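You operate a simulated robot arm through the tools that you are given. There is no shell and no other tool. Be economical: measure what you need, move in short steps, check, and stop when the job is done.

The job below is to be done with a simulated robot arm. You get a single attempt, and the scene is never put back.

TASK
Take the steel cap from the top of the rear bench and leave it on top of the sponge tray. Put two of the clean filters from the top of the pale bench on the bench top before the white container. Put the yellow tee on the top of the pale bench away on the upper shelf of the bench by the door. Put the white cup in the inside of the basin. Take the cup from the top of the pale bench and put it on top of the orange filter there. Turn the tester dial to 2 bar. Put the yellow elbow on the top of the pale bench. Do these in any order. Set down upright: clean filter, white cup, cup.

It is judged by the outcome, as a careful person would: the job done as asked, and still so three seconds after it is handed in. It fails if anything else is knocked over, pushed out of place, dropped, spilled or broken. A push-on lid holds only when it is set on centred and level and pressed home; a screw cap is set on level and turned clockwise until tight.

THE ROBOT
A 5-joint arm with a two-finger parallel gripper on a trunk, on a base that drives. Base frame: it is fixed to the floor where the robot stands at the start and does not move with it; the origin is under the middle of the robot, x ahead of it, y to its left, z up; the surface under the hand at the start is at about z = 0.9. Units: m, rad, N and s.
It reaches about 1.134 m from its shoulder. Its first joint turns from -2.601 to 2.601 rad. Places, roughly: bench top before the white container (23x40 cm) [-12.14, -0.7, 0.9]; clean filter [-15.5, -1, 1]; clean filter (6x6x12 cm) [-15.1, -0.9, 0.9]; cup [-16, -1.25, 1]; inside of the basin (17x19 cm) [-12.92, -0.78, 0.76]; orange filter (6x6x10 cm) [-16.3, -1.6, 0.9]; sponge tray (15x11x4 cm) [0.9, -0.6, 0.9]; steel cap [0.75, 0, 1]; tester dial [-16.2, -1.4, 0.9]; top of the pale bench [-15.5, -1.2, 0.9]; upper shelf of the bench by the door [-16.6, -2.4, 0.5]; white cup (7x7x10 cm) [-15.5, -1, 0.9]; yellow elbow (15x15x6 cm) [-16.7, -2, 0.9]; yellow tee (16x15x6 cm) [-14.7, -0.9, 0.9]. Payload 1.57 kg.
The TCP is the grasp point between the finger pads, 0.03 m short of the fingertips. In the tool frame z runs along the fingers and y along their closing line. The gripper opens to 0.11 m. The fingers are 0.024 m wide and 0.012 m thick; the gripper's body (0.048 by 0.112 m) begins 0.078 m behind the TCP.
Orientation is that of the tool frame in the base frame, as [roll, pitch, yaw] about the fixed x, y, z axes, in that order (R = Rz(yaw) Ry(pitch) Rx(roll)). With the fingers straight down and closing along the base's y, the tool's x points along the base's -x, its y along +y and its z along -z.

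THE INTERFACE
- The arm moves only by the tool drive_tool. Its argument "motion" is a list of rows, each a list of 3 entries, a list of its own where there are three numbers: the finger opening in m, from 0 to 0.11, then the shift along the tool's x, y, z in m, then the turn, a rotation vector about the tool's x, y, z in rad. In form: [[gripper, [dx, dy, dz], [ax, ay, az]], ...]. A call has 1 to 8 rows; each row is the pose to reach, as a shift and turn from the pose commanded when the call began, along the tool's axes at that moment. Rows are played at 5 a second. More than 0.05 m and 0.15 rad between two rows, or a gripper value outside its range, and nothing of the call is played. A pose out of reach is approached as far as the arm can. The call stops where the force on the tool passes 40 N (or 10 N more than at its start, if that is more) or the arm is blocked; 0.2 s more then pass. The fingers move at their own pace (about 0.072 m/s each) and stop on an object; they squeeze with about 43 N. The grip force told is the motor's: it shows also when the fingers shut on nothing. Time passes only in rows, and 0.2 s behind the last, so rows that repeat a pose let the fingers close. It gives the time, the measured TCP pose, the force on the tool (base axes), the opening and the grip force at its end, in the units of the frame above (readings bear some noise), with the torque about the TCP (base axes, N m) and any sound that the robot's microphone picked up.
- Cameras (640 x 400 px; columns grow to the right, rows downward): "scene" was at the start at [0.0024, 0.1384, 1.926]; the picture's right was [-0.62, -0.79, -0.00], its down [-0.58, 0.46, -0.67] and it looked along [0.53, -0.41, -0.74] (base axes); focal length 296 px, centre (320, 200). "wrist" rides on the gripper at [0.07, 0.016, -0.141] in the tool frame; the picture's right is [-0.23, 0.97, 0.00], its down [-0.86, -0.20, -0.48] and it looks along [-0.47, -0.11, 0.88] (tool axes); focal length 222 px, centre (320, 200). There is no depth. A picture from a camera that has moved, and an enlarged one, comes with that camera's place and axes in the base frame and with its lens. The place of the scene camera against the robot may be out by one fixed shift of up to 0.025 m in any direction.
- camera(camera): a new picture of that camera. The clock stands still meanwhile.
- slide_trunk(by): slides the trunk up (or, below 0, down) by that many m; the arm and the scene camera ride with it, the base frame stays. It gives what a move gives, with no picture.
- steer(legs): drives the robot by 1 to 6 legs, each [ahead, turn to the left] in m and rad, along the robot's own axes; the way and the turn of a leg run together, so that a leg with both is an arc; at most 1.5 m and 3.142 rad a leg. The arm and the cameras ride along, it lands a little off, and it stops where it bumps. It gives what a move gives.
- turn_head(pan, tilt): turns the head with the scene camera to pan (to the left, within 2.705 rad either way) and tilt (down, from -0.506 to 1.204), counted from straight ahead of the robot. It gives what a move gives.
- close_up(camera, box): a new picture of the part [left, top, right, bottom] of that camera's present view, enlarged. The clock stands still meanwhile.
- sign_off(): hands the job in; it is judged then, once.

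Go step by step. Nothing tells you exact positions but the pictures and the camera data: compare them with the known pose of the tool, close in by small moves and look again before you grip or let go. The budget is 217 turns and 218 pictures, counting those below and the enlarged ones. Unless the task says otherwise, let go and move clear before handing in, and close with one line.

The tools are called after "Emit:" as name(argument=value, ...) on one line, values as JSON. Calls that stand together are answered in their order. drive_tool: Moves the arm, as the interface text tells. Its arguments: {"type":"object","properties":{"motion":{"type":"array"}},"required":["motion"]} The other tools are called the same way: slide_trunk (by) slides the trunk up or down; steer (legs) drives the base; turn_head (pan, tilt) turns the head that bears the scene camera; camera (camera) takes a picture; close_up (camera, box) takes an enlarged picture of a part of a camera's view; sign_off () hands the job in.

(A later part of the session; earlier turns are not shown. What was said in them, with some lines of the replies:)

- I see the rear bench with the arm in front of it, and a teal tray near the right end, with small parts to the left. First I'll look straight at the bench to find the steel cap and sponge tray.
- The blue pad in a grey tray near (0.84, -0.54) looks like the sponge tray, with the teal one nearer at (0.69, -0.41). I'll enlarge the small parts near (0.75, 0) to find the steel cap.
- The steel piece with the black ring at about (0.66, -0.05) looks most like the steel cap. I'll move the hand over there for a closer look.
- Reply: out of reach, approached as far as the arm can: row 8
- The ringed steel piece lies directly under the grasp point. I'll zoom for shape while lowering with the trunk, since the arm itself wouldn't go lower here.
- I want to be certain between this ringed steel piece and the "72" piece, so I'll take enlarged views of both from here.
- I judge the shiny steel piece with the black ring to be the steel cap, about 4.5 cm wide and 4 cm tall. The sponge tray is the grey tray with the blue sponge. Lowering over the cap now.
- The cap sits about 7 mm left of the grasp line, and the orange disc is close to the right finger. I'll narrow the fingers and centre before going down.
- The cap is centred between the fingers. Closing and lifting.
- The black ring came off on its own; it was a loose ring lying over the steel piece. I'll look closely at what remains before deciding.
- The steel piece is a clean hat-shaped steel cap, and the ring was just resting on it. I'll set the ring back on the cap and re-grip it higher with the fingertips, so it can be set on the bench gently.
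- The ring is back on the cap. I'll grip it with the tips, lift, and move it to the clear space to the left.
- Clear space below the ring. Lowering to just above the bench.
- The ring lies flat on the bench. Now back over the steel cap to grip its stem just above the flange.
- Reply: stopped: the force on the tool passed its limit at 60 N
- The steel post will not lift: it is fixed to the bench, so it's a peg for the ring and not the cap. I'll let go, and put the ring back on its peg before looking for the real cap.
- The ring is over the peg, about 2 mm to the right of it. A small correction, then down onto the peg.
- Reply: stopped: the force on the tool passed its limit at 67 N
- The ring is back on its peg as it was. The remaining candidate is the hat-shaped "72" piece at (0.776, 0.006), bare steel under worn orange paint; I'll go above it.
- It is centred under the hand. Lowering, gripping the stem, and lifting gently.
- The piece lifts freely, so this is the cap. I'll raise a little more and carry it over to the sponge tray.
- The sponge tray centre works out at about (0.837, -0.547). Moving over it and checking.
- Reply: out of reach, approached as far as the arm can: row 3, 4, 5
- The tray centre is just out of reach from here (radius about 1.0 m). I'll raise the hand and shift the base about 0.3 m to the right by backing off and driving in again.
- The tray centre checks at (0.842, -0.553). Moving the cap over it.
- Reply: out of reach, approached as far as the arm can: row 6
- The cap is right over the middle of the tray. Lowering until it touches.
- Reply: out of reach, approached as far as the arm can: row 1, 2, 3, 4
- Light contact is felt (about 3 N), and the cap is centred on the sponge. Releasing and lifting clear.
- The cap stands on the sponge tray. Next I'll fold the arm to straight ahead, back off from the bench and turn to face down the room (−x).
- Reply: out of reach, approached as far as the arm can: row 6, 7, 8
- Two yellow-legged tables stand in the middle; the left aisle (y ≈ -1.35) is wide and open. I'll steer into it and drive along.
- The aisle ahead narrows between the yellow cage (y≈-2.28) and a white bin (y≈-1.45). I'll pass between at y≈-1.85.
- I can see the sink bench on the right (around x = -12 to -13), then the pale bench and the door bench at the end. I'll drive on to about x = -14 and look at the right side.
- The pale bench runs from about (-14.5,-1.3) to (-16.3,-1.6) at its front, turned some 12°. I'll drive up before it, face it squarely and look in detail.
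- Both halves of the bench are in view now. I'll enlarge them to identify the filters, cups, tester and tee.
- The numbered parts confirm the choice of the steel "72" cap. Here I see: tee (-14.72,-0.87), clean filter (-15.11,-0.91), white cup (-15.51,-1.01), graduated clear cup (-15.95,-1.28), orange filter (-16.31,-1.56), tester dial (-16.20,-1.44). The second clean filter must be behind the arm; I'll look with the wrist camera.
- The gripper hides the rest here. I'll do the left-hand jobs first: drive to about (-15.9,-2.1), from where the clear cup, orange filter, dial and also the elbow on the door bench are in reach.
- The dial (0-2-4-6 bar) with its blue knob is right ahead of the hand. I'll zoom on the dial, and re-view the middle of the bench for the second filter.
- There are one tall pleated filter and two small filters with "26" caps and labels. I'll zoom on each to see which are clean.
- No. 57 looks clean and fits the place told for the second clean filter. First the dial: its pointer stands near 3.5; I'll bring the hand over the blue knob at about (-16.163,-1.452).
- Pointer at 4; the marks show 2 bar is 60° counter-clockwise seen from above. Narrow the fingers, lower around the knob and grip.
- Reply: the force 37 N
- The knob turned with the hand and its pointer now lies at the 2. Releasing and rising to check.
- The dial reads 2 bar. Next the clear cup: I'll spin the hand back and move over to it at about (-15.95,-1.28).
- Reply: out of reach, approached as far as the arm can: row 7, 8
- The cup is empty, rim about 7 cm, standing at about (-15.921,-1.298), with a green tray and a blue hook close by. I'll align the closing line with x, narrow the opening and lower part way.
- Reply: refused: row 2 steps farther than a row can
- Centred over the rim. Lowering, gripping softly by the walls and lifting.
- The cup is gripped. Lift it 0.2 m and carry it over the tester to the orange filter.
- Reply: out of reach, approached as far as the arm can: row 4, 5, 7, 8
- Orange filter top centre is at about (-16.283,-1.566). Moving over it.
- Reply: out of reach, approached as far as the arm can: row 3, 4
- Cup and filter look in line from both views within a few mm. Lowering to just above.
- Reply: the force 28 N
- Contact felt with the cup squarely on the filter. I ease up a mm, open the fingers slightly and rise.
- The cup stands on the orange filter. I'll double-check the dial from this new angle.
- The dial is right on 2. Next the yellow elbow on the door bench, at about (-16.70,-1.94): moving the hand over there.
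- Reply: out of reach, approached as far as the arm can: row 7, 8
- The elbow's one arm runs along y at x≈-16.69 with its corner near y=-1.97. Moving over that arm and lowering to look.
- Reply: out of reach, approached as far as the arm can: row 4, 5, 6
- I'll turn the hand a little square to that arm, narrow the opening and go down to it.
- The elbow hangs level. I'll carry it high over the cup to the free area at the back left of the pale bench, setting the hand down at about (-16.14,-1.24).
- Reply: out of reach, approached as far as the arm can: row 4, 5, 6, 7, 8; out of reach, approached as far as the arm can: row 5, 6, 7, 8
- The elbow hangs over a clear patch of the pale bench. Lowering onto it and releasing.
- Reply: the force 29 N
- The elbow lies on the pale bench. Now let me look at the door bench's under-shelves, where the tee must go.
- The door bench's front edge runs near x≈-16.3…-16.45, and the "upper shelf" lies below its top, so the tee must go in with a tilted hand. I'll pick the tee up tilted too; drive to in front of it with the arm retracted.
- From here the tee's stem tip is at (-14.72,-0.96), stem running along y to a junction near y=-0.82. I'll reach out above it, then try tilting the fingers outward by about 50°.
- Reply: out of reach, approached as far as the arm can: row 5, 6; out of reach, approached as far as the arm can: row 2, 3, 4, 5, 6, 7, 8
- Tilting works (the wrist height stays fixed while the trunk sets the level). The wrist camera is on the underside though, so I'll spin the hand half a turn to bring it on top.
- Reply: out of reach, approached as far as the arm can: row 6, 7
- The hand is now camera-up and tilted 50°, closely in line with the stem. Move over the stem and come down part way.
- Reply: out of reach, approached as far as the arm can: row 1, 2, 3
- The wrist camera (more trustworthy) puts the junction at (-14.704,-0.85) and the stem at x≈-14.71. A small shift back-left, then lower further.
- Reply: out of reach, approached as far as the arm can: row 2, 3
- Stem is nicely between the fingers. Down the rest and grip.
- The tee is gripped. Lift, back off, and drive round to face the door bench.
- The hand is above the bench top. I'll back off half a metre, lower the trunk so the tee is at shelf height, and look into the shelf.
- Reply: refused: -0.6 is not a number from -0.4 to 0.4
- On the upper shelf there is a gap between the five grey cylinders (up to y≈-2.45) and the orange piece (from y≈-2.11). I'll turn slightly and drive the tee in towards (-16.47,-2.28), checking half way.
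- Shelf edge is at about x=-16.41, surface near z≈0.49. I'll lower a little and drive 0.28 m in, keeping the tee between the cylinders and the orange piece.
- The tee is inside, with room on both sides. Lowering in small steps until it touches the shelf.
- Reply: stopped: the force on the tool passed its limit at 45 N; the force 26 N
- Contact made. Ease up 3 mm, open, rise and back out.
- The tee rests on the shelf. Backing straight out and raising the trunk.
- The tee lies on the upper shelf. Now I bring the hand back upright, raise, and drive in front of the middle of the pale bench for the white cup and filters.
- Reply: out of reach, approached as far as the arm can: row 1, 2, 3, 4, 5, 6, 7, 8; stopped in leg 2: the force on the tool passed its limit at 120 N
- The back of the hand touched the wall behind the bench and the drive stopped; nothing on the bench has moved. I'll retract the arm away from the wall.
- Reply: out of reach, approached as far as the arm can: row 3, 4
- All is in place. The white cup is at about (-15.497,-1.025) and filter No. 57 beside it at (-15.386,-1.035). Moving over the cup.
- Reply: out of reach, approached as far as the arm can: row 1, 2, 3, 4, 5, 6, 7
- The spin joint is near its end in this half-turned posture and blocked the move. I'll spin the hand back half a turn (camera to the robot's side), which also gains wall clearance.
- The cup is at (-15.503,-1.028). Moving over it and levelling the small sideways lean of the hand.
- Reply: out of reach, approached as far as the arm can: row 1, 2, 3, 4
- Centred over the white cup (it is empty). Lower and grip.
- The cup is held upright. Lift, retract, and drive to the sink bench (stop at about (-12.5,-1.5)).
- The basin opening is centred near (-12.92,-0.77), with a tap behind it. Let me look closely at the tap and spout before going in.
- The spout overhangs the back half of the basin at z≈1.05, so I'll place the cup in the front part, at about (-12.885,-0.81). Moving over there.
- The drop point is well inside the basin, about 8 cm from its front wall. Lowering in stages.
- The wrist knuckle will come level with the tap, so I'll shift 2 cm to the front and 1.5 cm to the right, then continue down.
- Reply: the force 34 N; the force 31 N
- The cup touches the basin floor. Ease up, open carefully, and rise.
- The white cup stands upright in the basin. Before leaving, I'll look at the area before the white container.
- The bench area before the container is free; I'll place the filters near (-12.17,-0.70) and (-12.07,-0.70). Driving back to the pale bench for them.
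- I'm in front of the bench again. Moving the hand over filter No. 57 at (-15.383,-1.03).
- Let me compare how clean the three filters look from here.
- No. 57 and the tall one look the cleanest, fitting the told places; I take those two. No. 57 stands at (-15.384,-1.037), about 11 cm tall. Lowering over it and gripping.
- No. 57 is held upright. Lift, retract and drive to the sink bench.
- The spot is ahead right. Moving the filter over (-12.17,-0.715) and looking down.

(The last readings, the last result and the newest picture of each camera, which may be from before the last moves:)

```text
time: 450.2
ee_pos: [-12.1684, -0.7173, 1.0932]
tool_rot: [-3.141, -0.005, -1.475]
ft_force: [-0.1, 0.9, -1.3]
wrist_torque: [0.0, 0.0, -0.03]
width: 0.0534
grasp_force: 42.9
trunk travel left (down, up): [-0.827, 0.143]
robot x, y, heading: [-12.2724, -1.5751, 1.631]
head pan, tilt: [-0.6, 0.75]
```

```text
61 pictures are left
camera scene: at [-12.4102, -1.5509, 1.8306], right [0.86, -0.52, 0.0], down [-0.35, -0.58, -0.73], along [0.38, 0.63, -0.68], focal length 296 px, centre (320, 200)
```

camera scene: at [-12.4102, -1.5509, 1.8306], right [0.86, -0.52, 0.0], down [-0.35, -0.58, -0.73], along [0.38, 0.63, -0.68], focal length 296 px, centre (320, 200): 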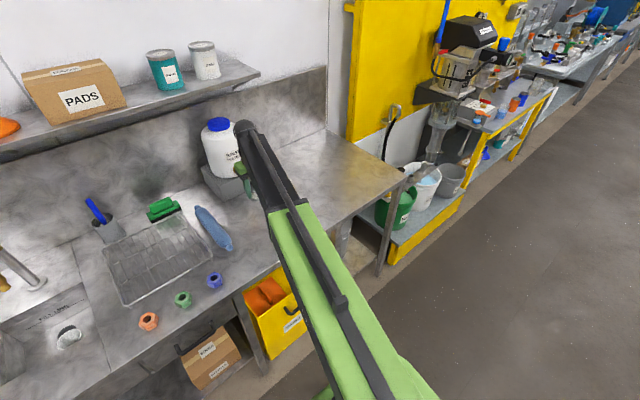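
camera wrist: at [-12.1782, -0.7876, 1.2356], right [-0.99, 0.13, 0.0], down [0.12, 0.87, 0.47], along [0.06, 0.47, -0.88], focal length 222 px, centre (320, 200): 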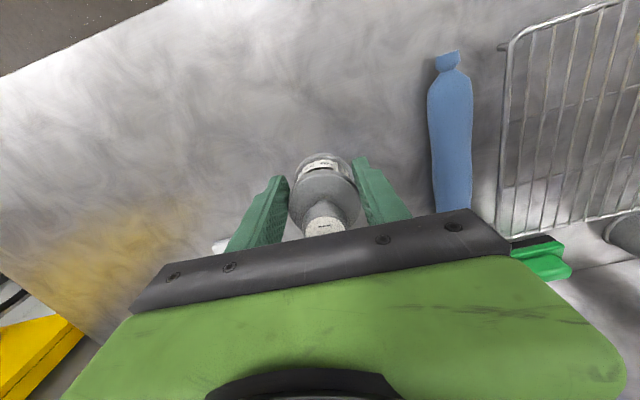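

Clear bench below. Lowering No. 57 down to the surface.

Emit:
slide_trunk(by=-0.133)

Emit:
slide_trunk(by=-0.005)

Emit:
slide_trunk(by=-0.004)

```text
time: 451.8
ee_pos: [-12.1676, -0.7169, 0.9602]
tool_rot: [3.141, -0.004, -1.475]
ft_force: [-0.6, 0.1, -0.3]
wrist_torque: [-0.05, 0.01, 0.02]
width: 0.0534
grasp_force: 43.0
trunk travel left (down, up): [-0.694, 0.276]
robot x, y, heading: [-12.274, -1.5736, 1.633]
head pan, tilt: [-0.6, 0.75]
```

```text
time: 452.3
ee_pos: [-12.1689, -0.7155, 0.9559]
tool_rot: [3.14, -0.006, -1.475]
ft_force: [0.1, -0.5, -1.1]
wrist_torque: [0.01, -0.03, -0.01]
width: 0.0532
grasp_force: 43.3
trunk travel left (down, up): [-0.689, 0.281]
robot x, y, heading: [-12.2747, -1.5722, 1.632]
head pan, tilt: [-0.6, 0.75]
```

```text
time: 452.9
ee_pos: [-12.1699, -0.7183, 0.9533]
tool_rot: [-3.141, -0.002, -1.475]
ft_force: [0.9, 5.2, 26.3]
wrist_torque: [0.64, -0.13, -0.05]
width: 0.053
grasp_force: 42.9
trunk travel left (down, up): [-0.685, 0.285]
robot x, y, heading: [-12.2734, -1.5712, 1.629]
head pan, tilt: [-0.6, 0.75]
```

Contact. Ease up 1.5 mm, release and rise.

Emit:
slide_trunk(by=0.0015)

Emit:
drive_tool(motion=[[0.065, [0, 0, 0], [0, 0, 0]], [0.085, [0, 0, 0], [0, 0, 0]], [0.085, [0, 0, 0], [0, 0, 0]]])

Emit:
slide_trunk(by=0.25)

Emit:
camera(camera="wrist")

```text
time: 453.4
ee_pos: [-12.1693, -0.7186, 0.9539]
tool_rot: [-3.141, -0.007, -1.474]
ft_force: [-0.8, -0.8, 9.9]
wrist_torque: [0.19, -0.06, -0.03]
width: 0.0528
grasp_force: 42.7
trunk travel left (down, up): [-0.686, 0.284]
robot x, y, heading: [-12.2746, -1.5727, 1.627]
head pan, tilt: [-0.6, 0.75]
```

```text
time: 454.2
ee_pos: [-12.1694, -0.7161, 0.9523]
tool_rot: [3.14, -0.006, -1.475]
ft_force: [0.9, 0.1, 0.1]
wrist_torque: [0.0, -0.01, 0.04]
width: 0.0851
grasp_force: 0.1
trunk travel left (down, up): [-0.686, 0.284]
robot x, y, heading: [-12.2759, -1.5702, 1.629]
head pan, tilt: [-0.6, 0.75]
```

```text
time: 456.8
ee_pos: [-12.1687, -0.7172, 1.2024]
tool_rot: [3.141, -0.006, -1.475]
ft_force: [1.0, 0.3, 0.2]
wrist_torque: [-0.01, -0.01, 0.01]
width: 0.085
grasp_force: 0.1
trunk travel left (down, up): [-0.936, 0.034]
robot x, y, heading: [-12.2724, -1.5735, 1.633]
head pan, tilt: [-0.6, 0.75]
```

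```text
60 pictures are left
camera wrist: at [-12.1783, -0.7876, 1.345], right [-0.99, 0.13, 0.0], down [0.12, 0.87, 0.47], along [0.06, 0.47, -0.88], focal length 222 px, centre (320, 200)
```

wrist: 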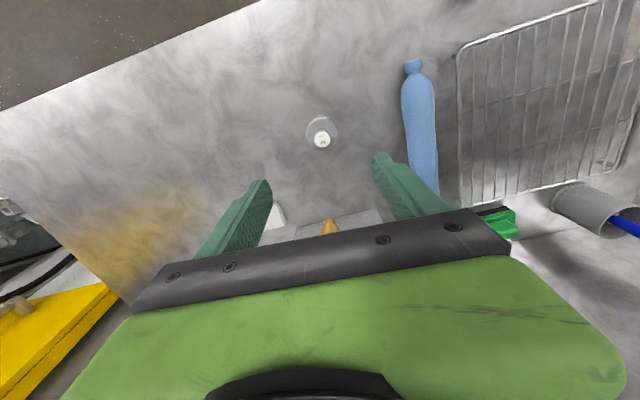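

No. 57 stands upright before the container. Retract and go back for the tall clean filter at (-15.11,-0.91).

Emit:
drive_tool(motion=[[0.085, [0.045, 0, 0], [0, 0, 0]], [0.085, [0.09, 0, 0], [0, 0, 0]], [0.085, [0.135, 0, 0], [0, 0, 0]], [0.085, [0.18, 0, 0], [0, 0, 0]], [0.085, [0.2, 0, 0], [0, 0, 0]]])

Emit:
steer(legs=[[-0.45, 0], [0, 1.54], [1.4, 0], [1.4, 0], [0, -1.42], [0.25, 0]])

Emit:
camera(camera="wrist")

```text
time: 457.9
ee_pos: [-12.1508, -0.9171, 1.2019]
tool_rot: [-3.141, -0.007, -1.474]
ft_force: [0.1, 0.3, -0.5]
wrist_torque: [-0.01, -0.02, -0.01]
width: 0.085
grasp_force: 0.1
trunk travel left (down, up): [-0.936, 0.034]
robot x, y, heading: [-12.2728, -1.5709, 1.631]
head pan, tilt: [-0.6, 0.75]
```

```text
time: 482.4
ee_pos: [-14.976, -1.0547, 1.2031]
tool_rot: [3.14, -0.007, -1.439]
ft_force: [-0.2, 0.2, 0.5]
wrist_torque: [-0.03, -0.04, -0.01]
width: 0.0851
grasp_force: 0.0
trunk travel left (down, up): [-0.936, 0.034]
robot x, y, heading: [-15.05, -1.7096, 1.675]
head pan, tilt: [-0.6, 0.75]
```

```text
59 pictures are left
camera wrist: at [-14.983, -1.1254, 1.3448], right [-1.0, 0.1, 0.0], down [0.08, 0.88, 0.47], along [0.05, 0.47, -0.88], focal length 222 px, centre (320, 200)
```

wrist: 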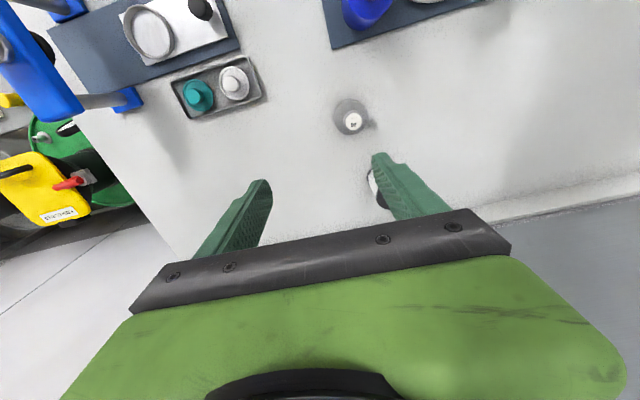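

The tall filter is just behind the right finger, around (-15.10,-0.91). Moving over it.

Emit:
drive_tool(motion=[[0.09, [-0.039, 0.027, 0], [0, 0, 0]], [0.09, [-0.078, 0.054, 0], [0, 0, 0]], [0.09, [-0.117, 0.082, 0], [0, 0, 0]], [0.09, [-0.15, 0.109, 0], [0, 0, 0]], [0.09, [-0.15, 0.109, 0], [0, 0, 0]]])

Emit:
slide_trunk(by=-0.08)

Emit:
camera(camera="wrist")

```text
time: 483.6
ee_pos: [-15.1052, -0.9199, 1.2039]
tool_rot: [-3.141, -0.007, -1.44]
ft_force: [-0.2, 0.0, 0.1]
wrist_torque: [0.01, 0.01, -0.01]
width: 0.0898
grasp_force: 0.1
out of reach, approached as far as the arm can: row 3, 4
trunk travel left (down, up): [-0.936, 0.034]
robot x, y, heading: [-15.0517, -1.712, 1.676]
head pan, tilt: [-0.6, 0.75]
```

```text
time: 484.8
ee_pos: [-15.1056, -0.9197, 1.1233]
tool_rot: [3.141, -0.007, -1.439]
ft_force: [0.8, 0.8, -0.7]
wrist_torque: [0.03, 0.0, 0.0]
width: 0.0901
grasp_force: 0.1
trunk travel left (down, up): [-0.856, 0.114]
robot x, y, heading: [-15.0514, -1.7122, 1.673]
head pan, tilt: [-0.6, 0.75]
```

```text
58 pictures are left
camera wrist: at [-15.1127, -0.9903, 1.2652], right [-1.0, 0.1, 0.0], down [0.08, 0.88, 0.47], along [0.05, 0.47, -0.88], focal length 222 px, centre (320, 200)
```

wrist: 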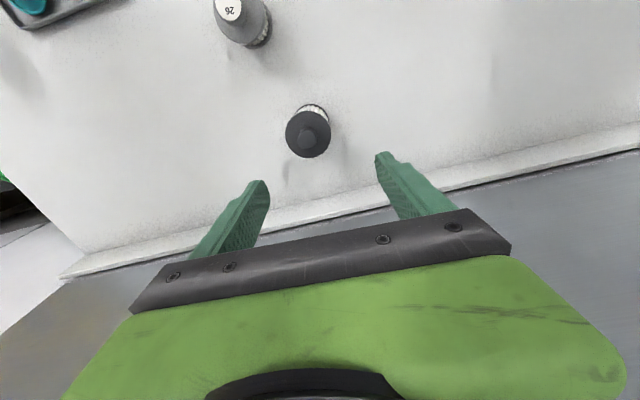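

The filter's centre is at (-15.092,-0.940). Correct by about 2 cm, lower and grip.

Emit:
drive_tool(motion=[[0.09, [0.0216, -0.0108, 0], [0, 0, 0]], [0.09, [0.0216, -0.0108, 0], [0, 0, 0]]])

Emit:
slide_trunk(by=-0.1)

Emit:
close_up(camera="wrist", box=[200, 90, 440, 240])

```text
time: 485.4
ee_pos: [-15.092, -0.9386, 1.1239]
tool_rot: [-3.141, -0.006, -1.438]
ft_force: [0.5, 0.4, 0.7]
wrist_torque: [0.01, -0.01, 0.01]
width: 0.0901
grasp_force: 0.0
trunk travel left (down, up): [-0.856, 0.114]
robot x, y, heading: [-15.0497, -1.7103, 1.675]
head pan, tilt: [-0.6, 0.75]
```

```text
time: 486.7
ee_pos: [-15.0919, -0.9386, 1.0235]
tool_rot: [-3.141, -0.006, -1.438]
ft_force: [-0.1, 0.7, 0.5]
wrist_torque: [-0.01, 0.0, -0.03]
width: 0.0902
grasp_force: 0.2
trunk travel left (down, up): [-0.756, 0.214]
robot x, y, heading: [-15.0518, -1.7143, 1.676]
head pan, tilt: [-0.6, 0.75]
```

```text
2.67 times, centred on (320, 165) of wrist
camera zoom: at [-15.0989, -1.0103, 1.1652], right [-1.0, 0.1, 0.0], down [0.08, 0.88, 0.47], along [0.05, 0.47, -0.88], focal length 592 px, centre (320, 293)
```

zoom: 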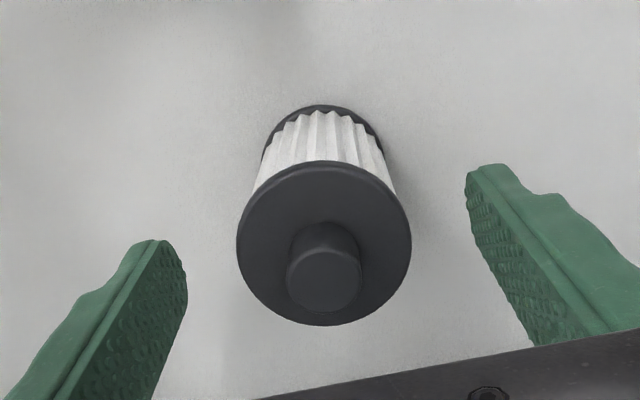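

Emit:
slide_trunk(by=-0.055)

Emit:
drive_tool(motion=[[0.045, [0, 0, 0], [0, 0, 0]], [0.045, [0, 0, 0], [0, 0, 0]], [0.045, [0, 0, 0], [0, 0, 0]]])

Emit:
slide_trunk(by=0.24)

Emit:
drive_tool(motion=[[0.045, [0.04, 0, 0], [0, 0, 0]], [0.045, [0.08, 0, 0], [0, 0, 0]], [0.045, [0.12, 0, 0], [0, 0, 0]], [0.045, [0.13, 0, 0], [0, 0, 0]]])

Emit:
camera(camera="wrist")

```text
time: 487.7
ee_pos: [-15.0926, -0.9388, 0.9677]
tool_rot: [3.141, -0.007, -1.438]
ft_force: [-0.3, -0.5, -0.5]
wrist_torque: [-0.02, 0.01, 0.03]
width: 0.0898
grasp_force: 0.1
trunk travel left (down, up): [-0.701, 0.269]
robot x, y, heading: [-15.049, -1.7135, 1.675]
head pan, tilt: [-0.6, 0.75]
```

```text
time: 488.5
ee_pos: [-15.0928, -0.9398, 0.9685]
tool_rot: [-3.141, -0.007, -1.439]
ft_force: [1.5, 0.8, 2.4]
wrist_torque: [0.02, 0.04, 0.0]
width: 0.0549
grasp_force: 42.3
trunk travel left (down, up): [-0.701, 0.269]
robot x, y, heading: [-15.0489, -1.7101, 1.677]
head pan, tilt: [-0.6, 0.75]
```

```text
time: 491.0
ee_pos: [-15.0915, -0.9397, 1.2084]
tool_rot: [3.142, -0.007, -1.44]
ft_force: [-0.1, -0.2, -1.3]
wrist_torque: [0.0, 0.03, -0.02]
width: 0.0546
grasp_force: 42.7
trunk travel left (down, up): [-0.941, 0.029]
robot x, y, heading: [-15.0496, -1.7127, 1.68]
head pan, tilt: [-0.6, 0.75]
```

```text
time: 492.0
ee_pos: [-15.0752, -1.0686, 1.2079]
tool_rot: [3.141, -0.008, -1.439]
ft_force: [-0.2, 0.2, -1.7]
wrist_torque: [-0.02, 0.03, 0.01]
width: 0.055
grasp_force: 42.7
trunk travel left (down, up): [-0.941, 0.029]
robot x, y, heading: [-15.0483, -1.7095, 1.676]
head pan, tilt: [-0.6, 0.75]
```

```text
56 pictures are left
camera wrist: at [-15.0831, -1.1397, 1.3499], right [-1.0, 0.1, 0.0], down [0.08, 0.88, 0.47], along [0.05, 0.47, -0.88], focal length 222 px, centre (320, 200)
```

wrist: 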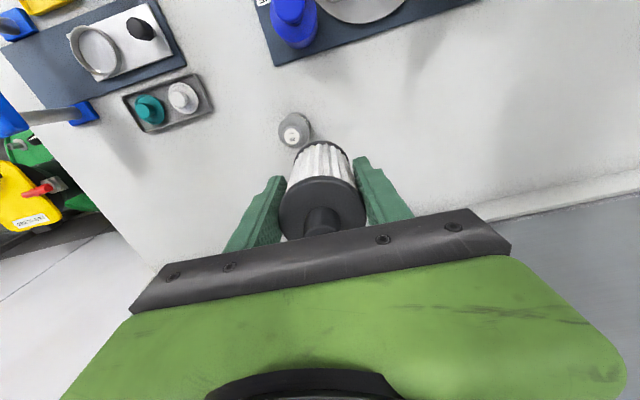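

The tall filter is held. Driving back to the sink bench.

Emit:
steer(legs=[[-0.4, 0], [0, -1.463], [1.45, 0], [1.38, 0], [0, 1.4]])

Emit:
camera(camera="wrist")

```text
time: 514.9
ee_pos: [-12.2284, -0.9487, 1.2084]
tool_rot: [-3.14, -0.007, -1.505]
ft_force: [0.5, 1.0, -1.4]
wrist_torque: [0.0, -0.01, 0.0]
width: 0.055
grasp_force: 43.5
trunk travel left (down, up): [-0.941, 0.029]
robot x, y, heading: [-12.2852, -1.591, 1.606]
head pan, tilt: [-0.6, 0.75]
```

```text
55 pictures are left
camera wrist: at [-12.2404, -1.0181, 1.3506], right [-0.99, 0.16, 0.0], down [0.14, 0.87, 0.47], along [0.08, 0.47, -0.88], focal length 222 px, centre (320, 200)
```

wrist: 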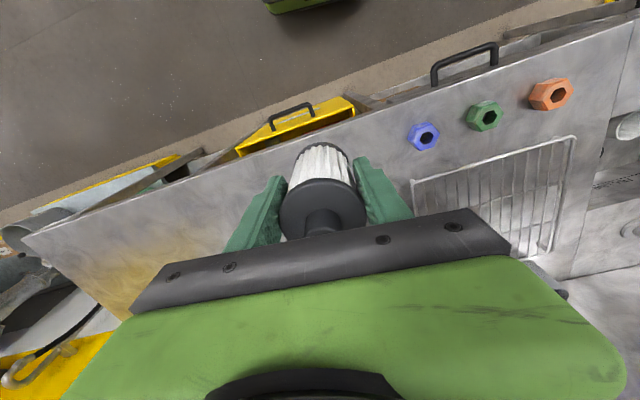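

Moving over the drop point (-12.12,-0.80), in front and right of No. 57.

Emit:
drive_tool(motion=[[0.045, [-0.035, -0.029, 0], [0, 0, 0]], [0.045, [-0.07, -0.058, 0], [0, 0, 0]], [0.045, [-0.106, -0.088, 0], [0, 0, 0]], [0.045, [-0.1416, -0.1176, 0], [0, 0, 0]], [0.045, [-0.1416, -0.1176, 0], [0, 0, 0]]])

Emit:
camera(camera="wrist")

Emit:
turn_head(pan=0.35, tilt=0.85)

Emit:
camera(camera="scene")

```text
time: 516.0
ee_pos: [-12.1225, -0.797, 1.2099]
tool_rot: [-3.141, -0.008, -1.505]
ft_force: [0.1, 0.1, -1.7]
wrist_torque: [-0.03, 0.03, 0.02]
width: 0.0548
grasp_force: 43.1
out of reach, approached as far as the arm can: row 4
trunk travel left (down, up): [-0.941, 0.029]
robot x, y, heading: [-12.2829, -1.5921, 1.604]
head pan, tilt: [-0.6, 0.75]
```

```text
54 pictures are left
camera wrist: at [-12.134, -0.8673, 1.3504], right [-0.99, 0.16, 0.0], down [0.14, 0.87, 0.47], along [0.08, 0.47, -0.88], focal length 222 px, centre (320, 200)
```

wrist: 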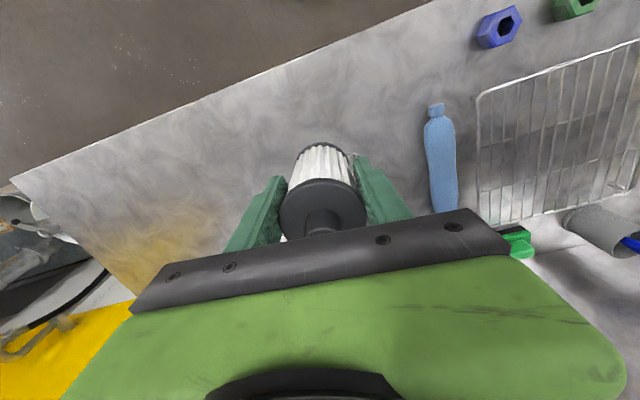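

```text
time: 517.3
ee_pos: [-12.1218, -0.7972, 1.2085]
tool_rot: [3.141, -0.007, -1.505]
ft_force: [-0.1, -0.3, -1.6]
wrist_torque: [-0.06, 0.03, -0.01]
width: 0.0551
grasp_force: 42.4
trunk travel left (down, up): [-0.941, 0.029]
robot x, y, heading: [-12.2832, -1.5921, 1.614]
head pan, tilt: [0.351, 0.85]
```

```text
53 pictures are left
camera scene: at [-12.4934, -1.5647, 1.9371], right [0.93, 0.38, 0.0], down [0.28, -0.7, -0.66], along [-0.25, 0.61, -0.75], focal length 296 px, centre (320, 200)
```

scene: 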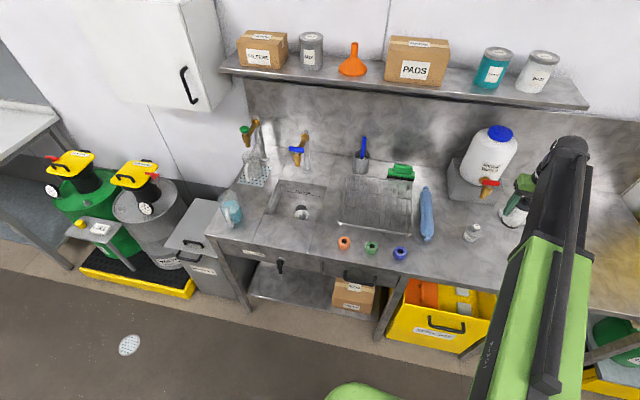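

Space is clear; No. 57 is 9 cm away. Lowering the tall filter.

Emit:
slide_trunk(by=-0.15)

Emit:
camera(camera="wrist")

Emit:
slide_trunk(by=-0.083)

Emit:
slide_trunk(by=-0.005)

Emit:
slide_trunk(by=-0.003)

```text
time: 519.0
ee_pos: [-12.1232, -0.7979, 1.058]
tool_rot: [-3.141, -0.008, -1.505]
ft_force: [-0.1, 0.2, -1.0]
wrist_torque: [-0.01, -0.02, 0.03]
width: 0.0549
grasp_force: 42.7
trunk travel left (down, up): [-0.791, 0.179]
robot x, y, heading: [-12.2825, -1.5871, 1.605]
head pan, tilt: [0.351, 0.85]
```

```text
52 pictures are left
camera wrist: at [-12.1337, -0.8669, 1.2001], right [-0.99, 0.16, 0.0], down [0.14, 0.87, 0.47], along [0.08, 0.47, -0.88], focal length 222 px, centre (320, 200)
```

wrist: 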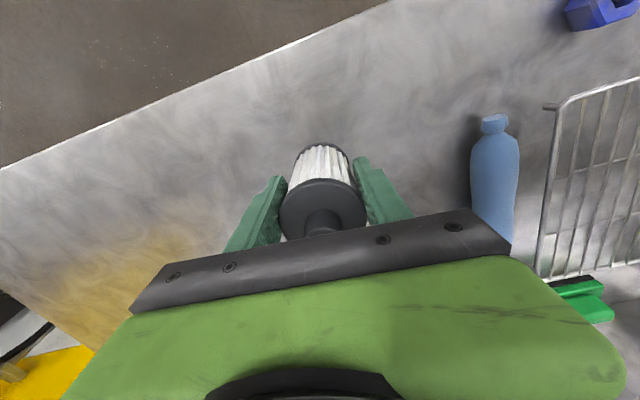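

```text
time: 520.2
ee_pos: [-12.1228, -0.7972, 0.975]
tool_rot: [3.142, -0.006, -1.504]
ft_force: [0.1, 0.3, -1.1]
wrist_torque: [-0.01, -0.01, 0.01]
width: 0.0548
grasp_force: 43.0
trunk travel left (down, up): [-0.708, 0.262]
robot x, y, heading: [-12.2848, -1.589, 1.605]
head pan, tilt: [0.351, 0.85]
```

```text
time: 520.8
ee_pos: [-12.1223, -0.7962, 0.9684]
tool_rot: [-3.14, -0.006, -1.506]
ft_force: [0.4, -0.4, -1.1]
wrist_torque: [-0.02, 0.0, 0.0]
width: 0.055
grasp_force: 42.6
trunk travel left (down, up): [-0.703, 0.267]
robot x, y, heading: [-12.2797, -1.5942, 1.599]
head pan, tilt: [0.351, 0.85]
```

```text
time: 521.3
ee_pos: [-12.121, -0.797, 0.9695]
tool_rot: [-3.14, -0.004, -1.503]
ft_force: [2.9, 12.1, 33.4]
wrist_torque: [0.45, 0.01, -0.03]
width: 0.0552
grasp_force: 43.3
trunk travel left (down, up): [-0.7, 0.27]
robot x, y, heading: [-12.284, -1.5919, 1.612]
head pan, tilt: [0.351, 0.85]
```

Contact with the bench. Ease up, release and rise.

Emit:
slide_trunk(by=0.002)

Emit:
drive_tool(motion=[[0.065, [0, 0, 0], [0, 0, 0]], [0.08, [0, 0, 0], [0, 0, 0]], [0.08, [0, 0, 0], [0, 0, 0]]])

Emit:
slide_trunk(by=0.26)

Emit:
camera(camera="wrist")

Emit:
drive_tool(motion=[[0.08, [0.045, 0, 0], [0, 0, 0]], [0.08, [0.09, 0, 0], [0, 0, 0]], [0.08, [0.13, 0, 0], [0, 0, 0]]])

Emit:
camera(camera="wrist")

Emit:
camera(camera="scene")

```text
time: 521.8
ee_pos: [-12.1214, -0.7974, 0.969]
tool_rot: [-3.14, -0.008, -1.504]
ft_force: [-0.6, -1.5, 3.6]
wrist_torque: [0.07, -0.01, 0.01]
width: 0.0551
grasp_force: 43.3
trunk travel left (down, up): [-0.702, 0.268]
robot x, y, heading: [-12.2849, -1.5901, 1.61]
head pan, tilt: [0.351, 0.85]
```

```text
time: 522.6
ee_pos: [-12.1224, -0.7967, 0.9698]
tool_rot: [3.141, -0.007, -1.506]
ft_force: [-0.4, -0.3, -0.1]
wrist_torque: [-0.01, 0.02, 0.0]
width: 0.0802
grasp_force: 0.0
trunk travel left (down, up): [-0.702, 0.268]
robot x, y, heading: [-12.2853, -1.5927, 1.603]
head pan, tilt: [0.351, 0.85]
```

```text
time: 525.3
ee_pos: [-12.1226, -0.7969, 1.2287]
tool_rot: [-3.141, -0.007, -1.503]
ft_force: [-0.2, -0.3, 0.7]
wrist_torque: [0.02, 0.01, 0.05]
width: 0.0798
grasp_force: 0.3
trunk travel left (down, up): [-0.962, 0.008]
robot x, y, heading: [-12.2874, -1.5889, 1.607]
head pan, tilt: [0.351, 0.85]
```

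```text
51 pictures are left
camera wrist: at [-12.1337, -0.867, 1.371], right [-0.99, 0.16, 0.0], down [0.14, 0.87, 0.47], along [0.08, 0.47, -0.88], focal length 222 px, centre (320, 200)
```

wrist: 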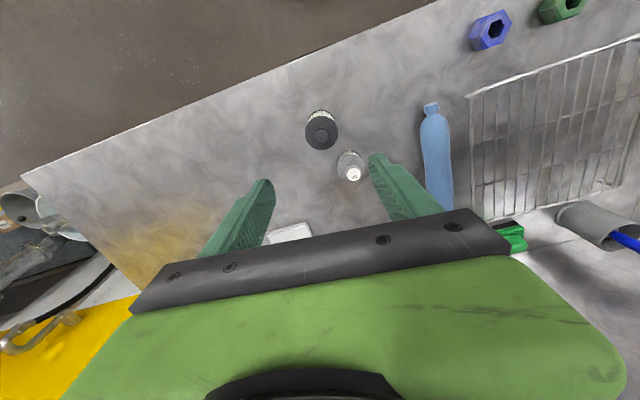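

```text
time: 526.1
ee_pos: [-12.1146, -0.9305, 1.2301]
tool_rot: [3.141, -0.005, -1.505]
ft_force: [0.2, 0.6, 0.0]
wrist_torque: [0.01, -0.02, 0.02]
width: 0.0801
grasp_force: 0.1
trunk travel left (down, up): [-0.962, 0.008]
robot x, y, heading: [-12.2863, -1.5933, 1.603]
head pan, tilt: [0.351, 0.85]
```

```text
50 pictures are left
camera wrist: at [-12.1255, -1.0003, 1.3716], right [-0.99, 0.16, 0.0], down [0.14, 0.87, 0.47], along [0.08, 0.47, -0.88], focal length 222 px, centre (320, 200)
```

wrist: 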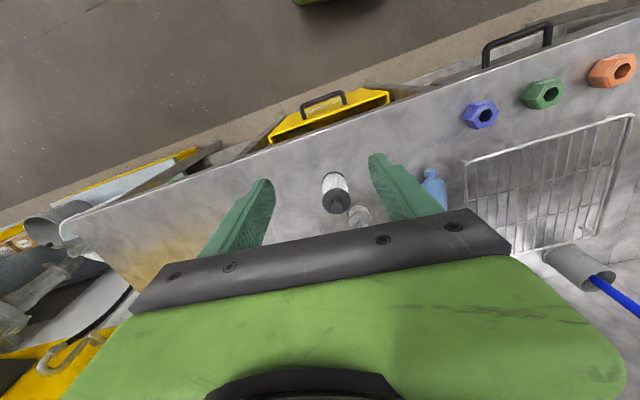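

```text
49 pictures are left
camera scene: at [-12.4935, -1.5664, 1.9581], right [0.93, 0.38, 0.0], down [0.28, -0.7, -0.66], along [-0.25, 0.61, -0.75], focal length 296 px, centre (320, 200)
```

scene: 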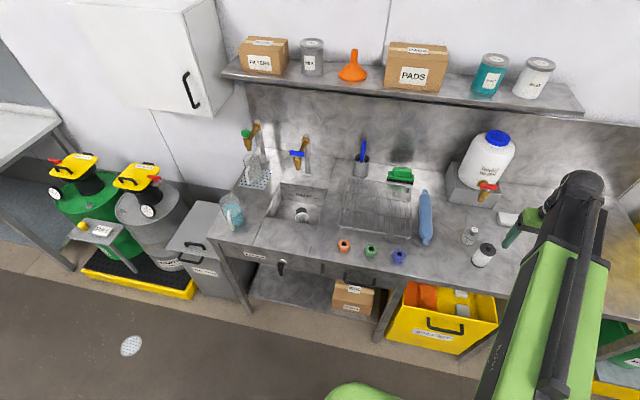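

Both filters stand, but the tall one is close to the bench's front edge. To be safely inside the area I'll re-grip it and shift it about 5 cm back and to the right.

Emit:
drive_tool(motion=[[0.08, [-0.045, 0, 0], [0, 0, 0]], [0.08, [-0.09, 0, 0], [0, 0, 0]], [0.08, [-0.1335, 0.001, 0], [0, 0, 0]], [0.08, [-0.1335, 0.001, 0], [0, 0, 0]]])

Emit:
slide_trunk(by=-0.14)

Emit:
camera(camera="wrist")

```text
time: 527.1
ee_pos: [-12.1221, -0.7928, 1.2299]
tool_rot: [3.141, -0.005, -1.504]
ft_force: [-0.2, -1.7, 0.3]
wrist_torque: [0.0, 0.0, -0.01]
width: 0.0798
grasp_force: 0.0
trunk travel left (down, up): [-0.962, 0.008]
robot x, y, heading: [-12.2855, -1.5943, 1.603]
head pan, tilt: [0.351, 0.85]
```

```text
time: 528.7
ee_pos: [-12.1224, -0.7918, 1.0888]
tool_rot: [3.141, -0.007, -1.504]
ft_force: [-0.4, 0.3, 1.0]
wrist_torque: [0.03, 0.0, -0.01]
width: 0.0802
grasp_force: 0.0
trunk travel left (down, up): [-0.822, 0.148]
robot x, y, heading: [-12.2831, -1.5882, 1.605]
head pan, tilt: [0.351, 0.85]
```

```text
48 pictures are left
camera wrist: at [-12.1339, -0.8631, 1.2312], right [-0.99, 0.16, 0.0], down [0.14, 0.87, 0.47], along [0.08, 0.47, -0.88], focal length 222 px, centre (320, 200)
```

wrist: 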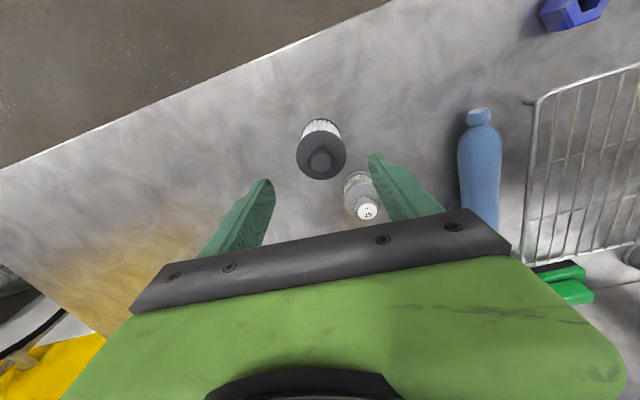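

Emit:
drive_tool(motion=[[0.08, [0.005, 0, 0], [0, 0, 0]], [0.08, [0.005, 0, 0], [0, 0, 0]]])

Emit:
slide_trunk(by=-0.118)

Emit:
drive_tool(motion=[[0.045, [0, 0, 0], [0, 0, 0]], [0.045, [0, 0, 0], [0, 0, 0]], [0.045, [0, 0, 0], [0, 0, 0]]])

Emit:
slide_trunk(by=0.02)

Emit:
drive_tool(motion=[[0.045, [0, -0.025, 0], [0, 0, 0]], [0.045, [-0.01, -0.05, 0], [0, 0, 0]], [0.045, [-0.039, -0.05, 0], [0, 0, 0]], [0.045, [-0.039, -0.05, 0], [0, 0, 0]]])

Emit:
camera(camera="wrist")

```text
time: 529.3
ee_pos: [-12.1217, -0.7983, 1.0889]
tool_rot: [3.141, -0.007, -1.505]
ft_force: [0.1, 0.4, 0.0]
wrist_torque: [0.02, 0.02, -0.01]
width: 0.0802
grasp_force: 0.1
trunk travel left (down, up): [-0.822, 0.148]
robot x, y, heading: [-12.2873, -1.5877, 1.605]
head pan, tilt: [0.351, 0.85]
```

```text
time: 530.8
ee_pos: [-12.1211, -0.7975, 0.9719]
tool_rot: [-3.14, -0.008, -1.506]
ft_force: [-0.5, -0.4, -0.8]
wrist_torque: [0.0, 0.01, -0.03]
width: 0.08
grasp_force: 0.0
trunk travel left (down, up): [-0.704, 0.266]
robot x, y, heading: [-12.2819, -1.5917, 1.611]
head pan, tilt: [0.351, 0.85]
```

```text
time: 531.6
ee_pos: [-12.1221, -0.7974, 0.9712]
tool_rot: [-3.141, -0.009, -1.505]
ft_force: [0.1, 0.3, 0.9]
wrist_torque: [0.0, 0.01, 0.01]
width: 0.0551
grasp_force: 42.8
trunk travel left (down, up): [-0.704, 0.266]
robot x, y, heading: [-12.283, -1.5965, 1.604]
head pan, tilt: [0.351, 0.85]
```

```text
time: 532.3
ee_pos: [-12.1228, -0.7974, 0.9914]
tool_rot: [3.141, -0.006, -1.505]
ft_force: [0.0, -0.7, -1.1]
wrist_torque: [0.02, 0.02, -0.01]
width: 0.055
grasp_force: 42.9
trunk travel left (down, up): [-0.724, 0.246]
robot x, y, heading: [-12.2844, -1.5907, 1.611]
head pan, tilt: [0.351, 0.85]
```

```text
time: 533.3
ee_pos: [-12.0734, -0.755, 0.9917]
tool_rot: [-3.141, -0.007, -1.505]
ft_force: [0.0, 0.5, -1.7]
wrist_torque: [-0.03, -0.02, -0.01]
width: 0.0553
grasp_force: 42.8
trunk travel left (down, up): [-0.724, 0.246]
robot x, y, heading: [-12.2831, -1.5928, 1.607]
head pan, tilt: [0.351, 0.85]
```

```text
47 pictures are left
camera wrist: at [-12.0858, -0.8256, 1.1331], right [-0.99, 0.16, 0.0], down [0.14, 0.87, 0.47], along [0.08, 0.47, -0.88], focal length 222 px, centre (320, 200)
```

wrist: 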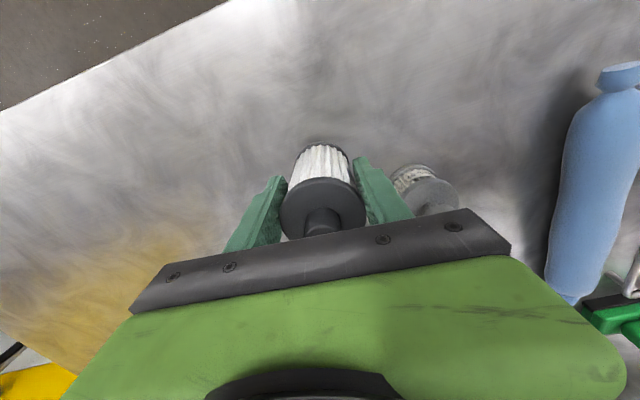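

The filter is over the new spot, clear of No. 57. Lower, open only slightly, and rise.

Emit:
slide_trunk(by=-0.021)

Emit:
slide_trunk(by=-0.002)

Emit:
drive_tool(motion=[[0.068, [0, 0, 0], [0, 0, 0]], [0.068, [0, 0, 0], [0, 0, 0]], [0.068, [0, 0, 0], [0, 0, 0]]])

Emit:
slide_trunk(by=0.26)

Emit:
camera(camera="wrist")

```text
time: 534.0
ee_pos: [-12.0749, -0.7547, 0.9717]
tool_rot: [3.141, -0.006, -1.505]
ft_force: [-0.7, -2.5, 6.6]
wrist_torque: [-0.08, 0.13, 0.06]
width: 0.0549
grasp_force: 43.0
trunk travel left (down, up): [-0.703, 0.267]
robot x, y, heading: [-12.2773, -1.5881, 1.608]
head pan, tilt: [0.351, 0.85]
```

```text
time: 534.5
ee_pos: [-12.0744, -0.7565, 0.9699]
tool_rot: [-3.142, -0.005, -1.504]
ft_force: [0.6, 8.5, 34.5]
wrist_torque: [0.25, 0.08, 0.0]
width: 0.0547
grasp_force: 43.4
trunk travel left (down, up): [-0.701, 0.269]
robot x, y, heading: [-12.2826, -1.5907, 1.606]
head pan, tilt: [0.351, 0.85]
```

```text
time: 535.3
ee_pos: [-12.0734, -0.7552, 0.9674]
tool_rot: [3.141, -0.007, -1.503]
ft_force: [0.1, 0.0, -0.4]
wrist_torque: [0.04, -0.02, 0.04]
width: 0.0681
grasp_force: 0.1
trunk travel left (down, up): [-0.701, 0.269]
robot x, y, heading: [-12.2811, -1.5895, 1.608]
head pan, tilt: [0.351, 0.85]
```

```text
time: 538.0
ee_pos: [-12.0741, -0.7551, 1.229]
tool_rot: [3.141, -0.008, -1.504]
ft_force: [0.1, -0.2, 0.0]
wrist_torque: [-0.03, -0.01, 0.02]
width: 0.0682
grasp_force: 0.0
trunk travel left (down, up): [-0.961, 0.009]
robot x, y, heading: [-12.2833, -1.5945, 1.604]
head pan, tilt: [0.351, 0.85]
```

```text
46 pictures are left
camera wrist: at [-12.0859, -0.8256, 1.37], right [-0.99, 0.16, 0.0], down [0.14, 0.87, 0.47], along [0.08, 0.47, -0.88], focal length 222 px, centre (320, 200)
```

wrist: 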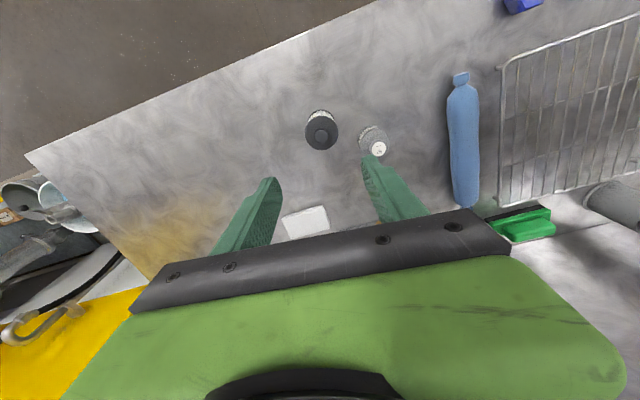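

Both filters stand upright before the container. One last look at the basin.

Emit:
close_up(camera="scene", box=[220, 150, 540, 290])

```text
2.00 times, centred on (380, 220) of scene
camera zoom: at [-12.4935, -1.5648, 1.9571], right [0.93, 0.38, 0.0], down [0.28, -0.7, -0.66], along [-0.25, 0.61, -0.75], focal length 592 px, centre (200, 160)
```

zoom: 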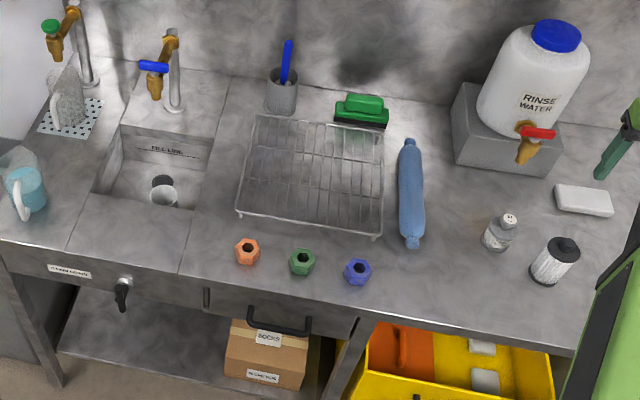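

The white cup stands in the basin, and both filters stand in front of the rinse-water container. The hand is empty and clear, so I'm handing in.

Emit:
sign_off()

```text
The job is handed in.
```

All seven jobs are done and handed in. I took the worn-painted "72" piece to be the steel cap, because the shinier one turned out to be a peg fixed to the bench; I lifted the ring off that peg and put it back.
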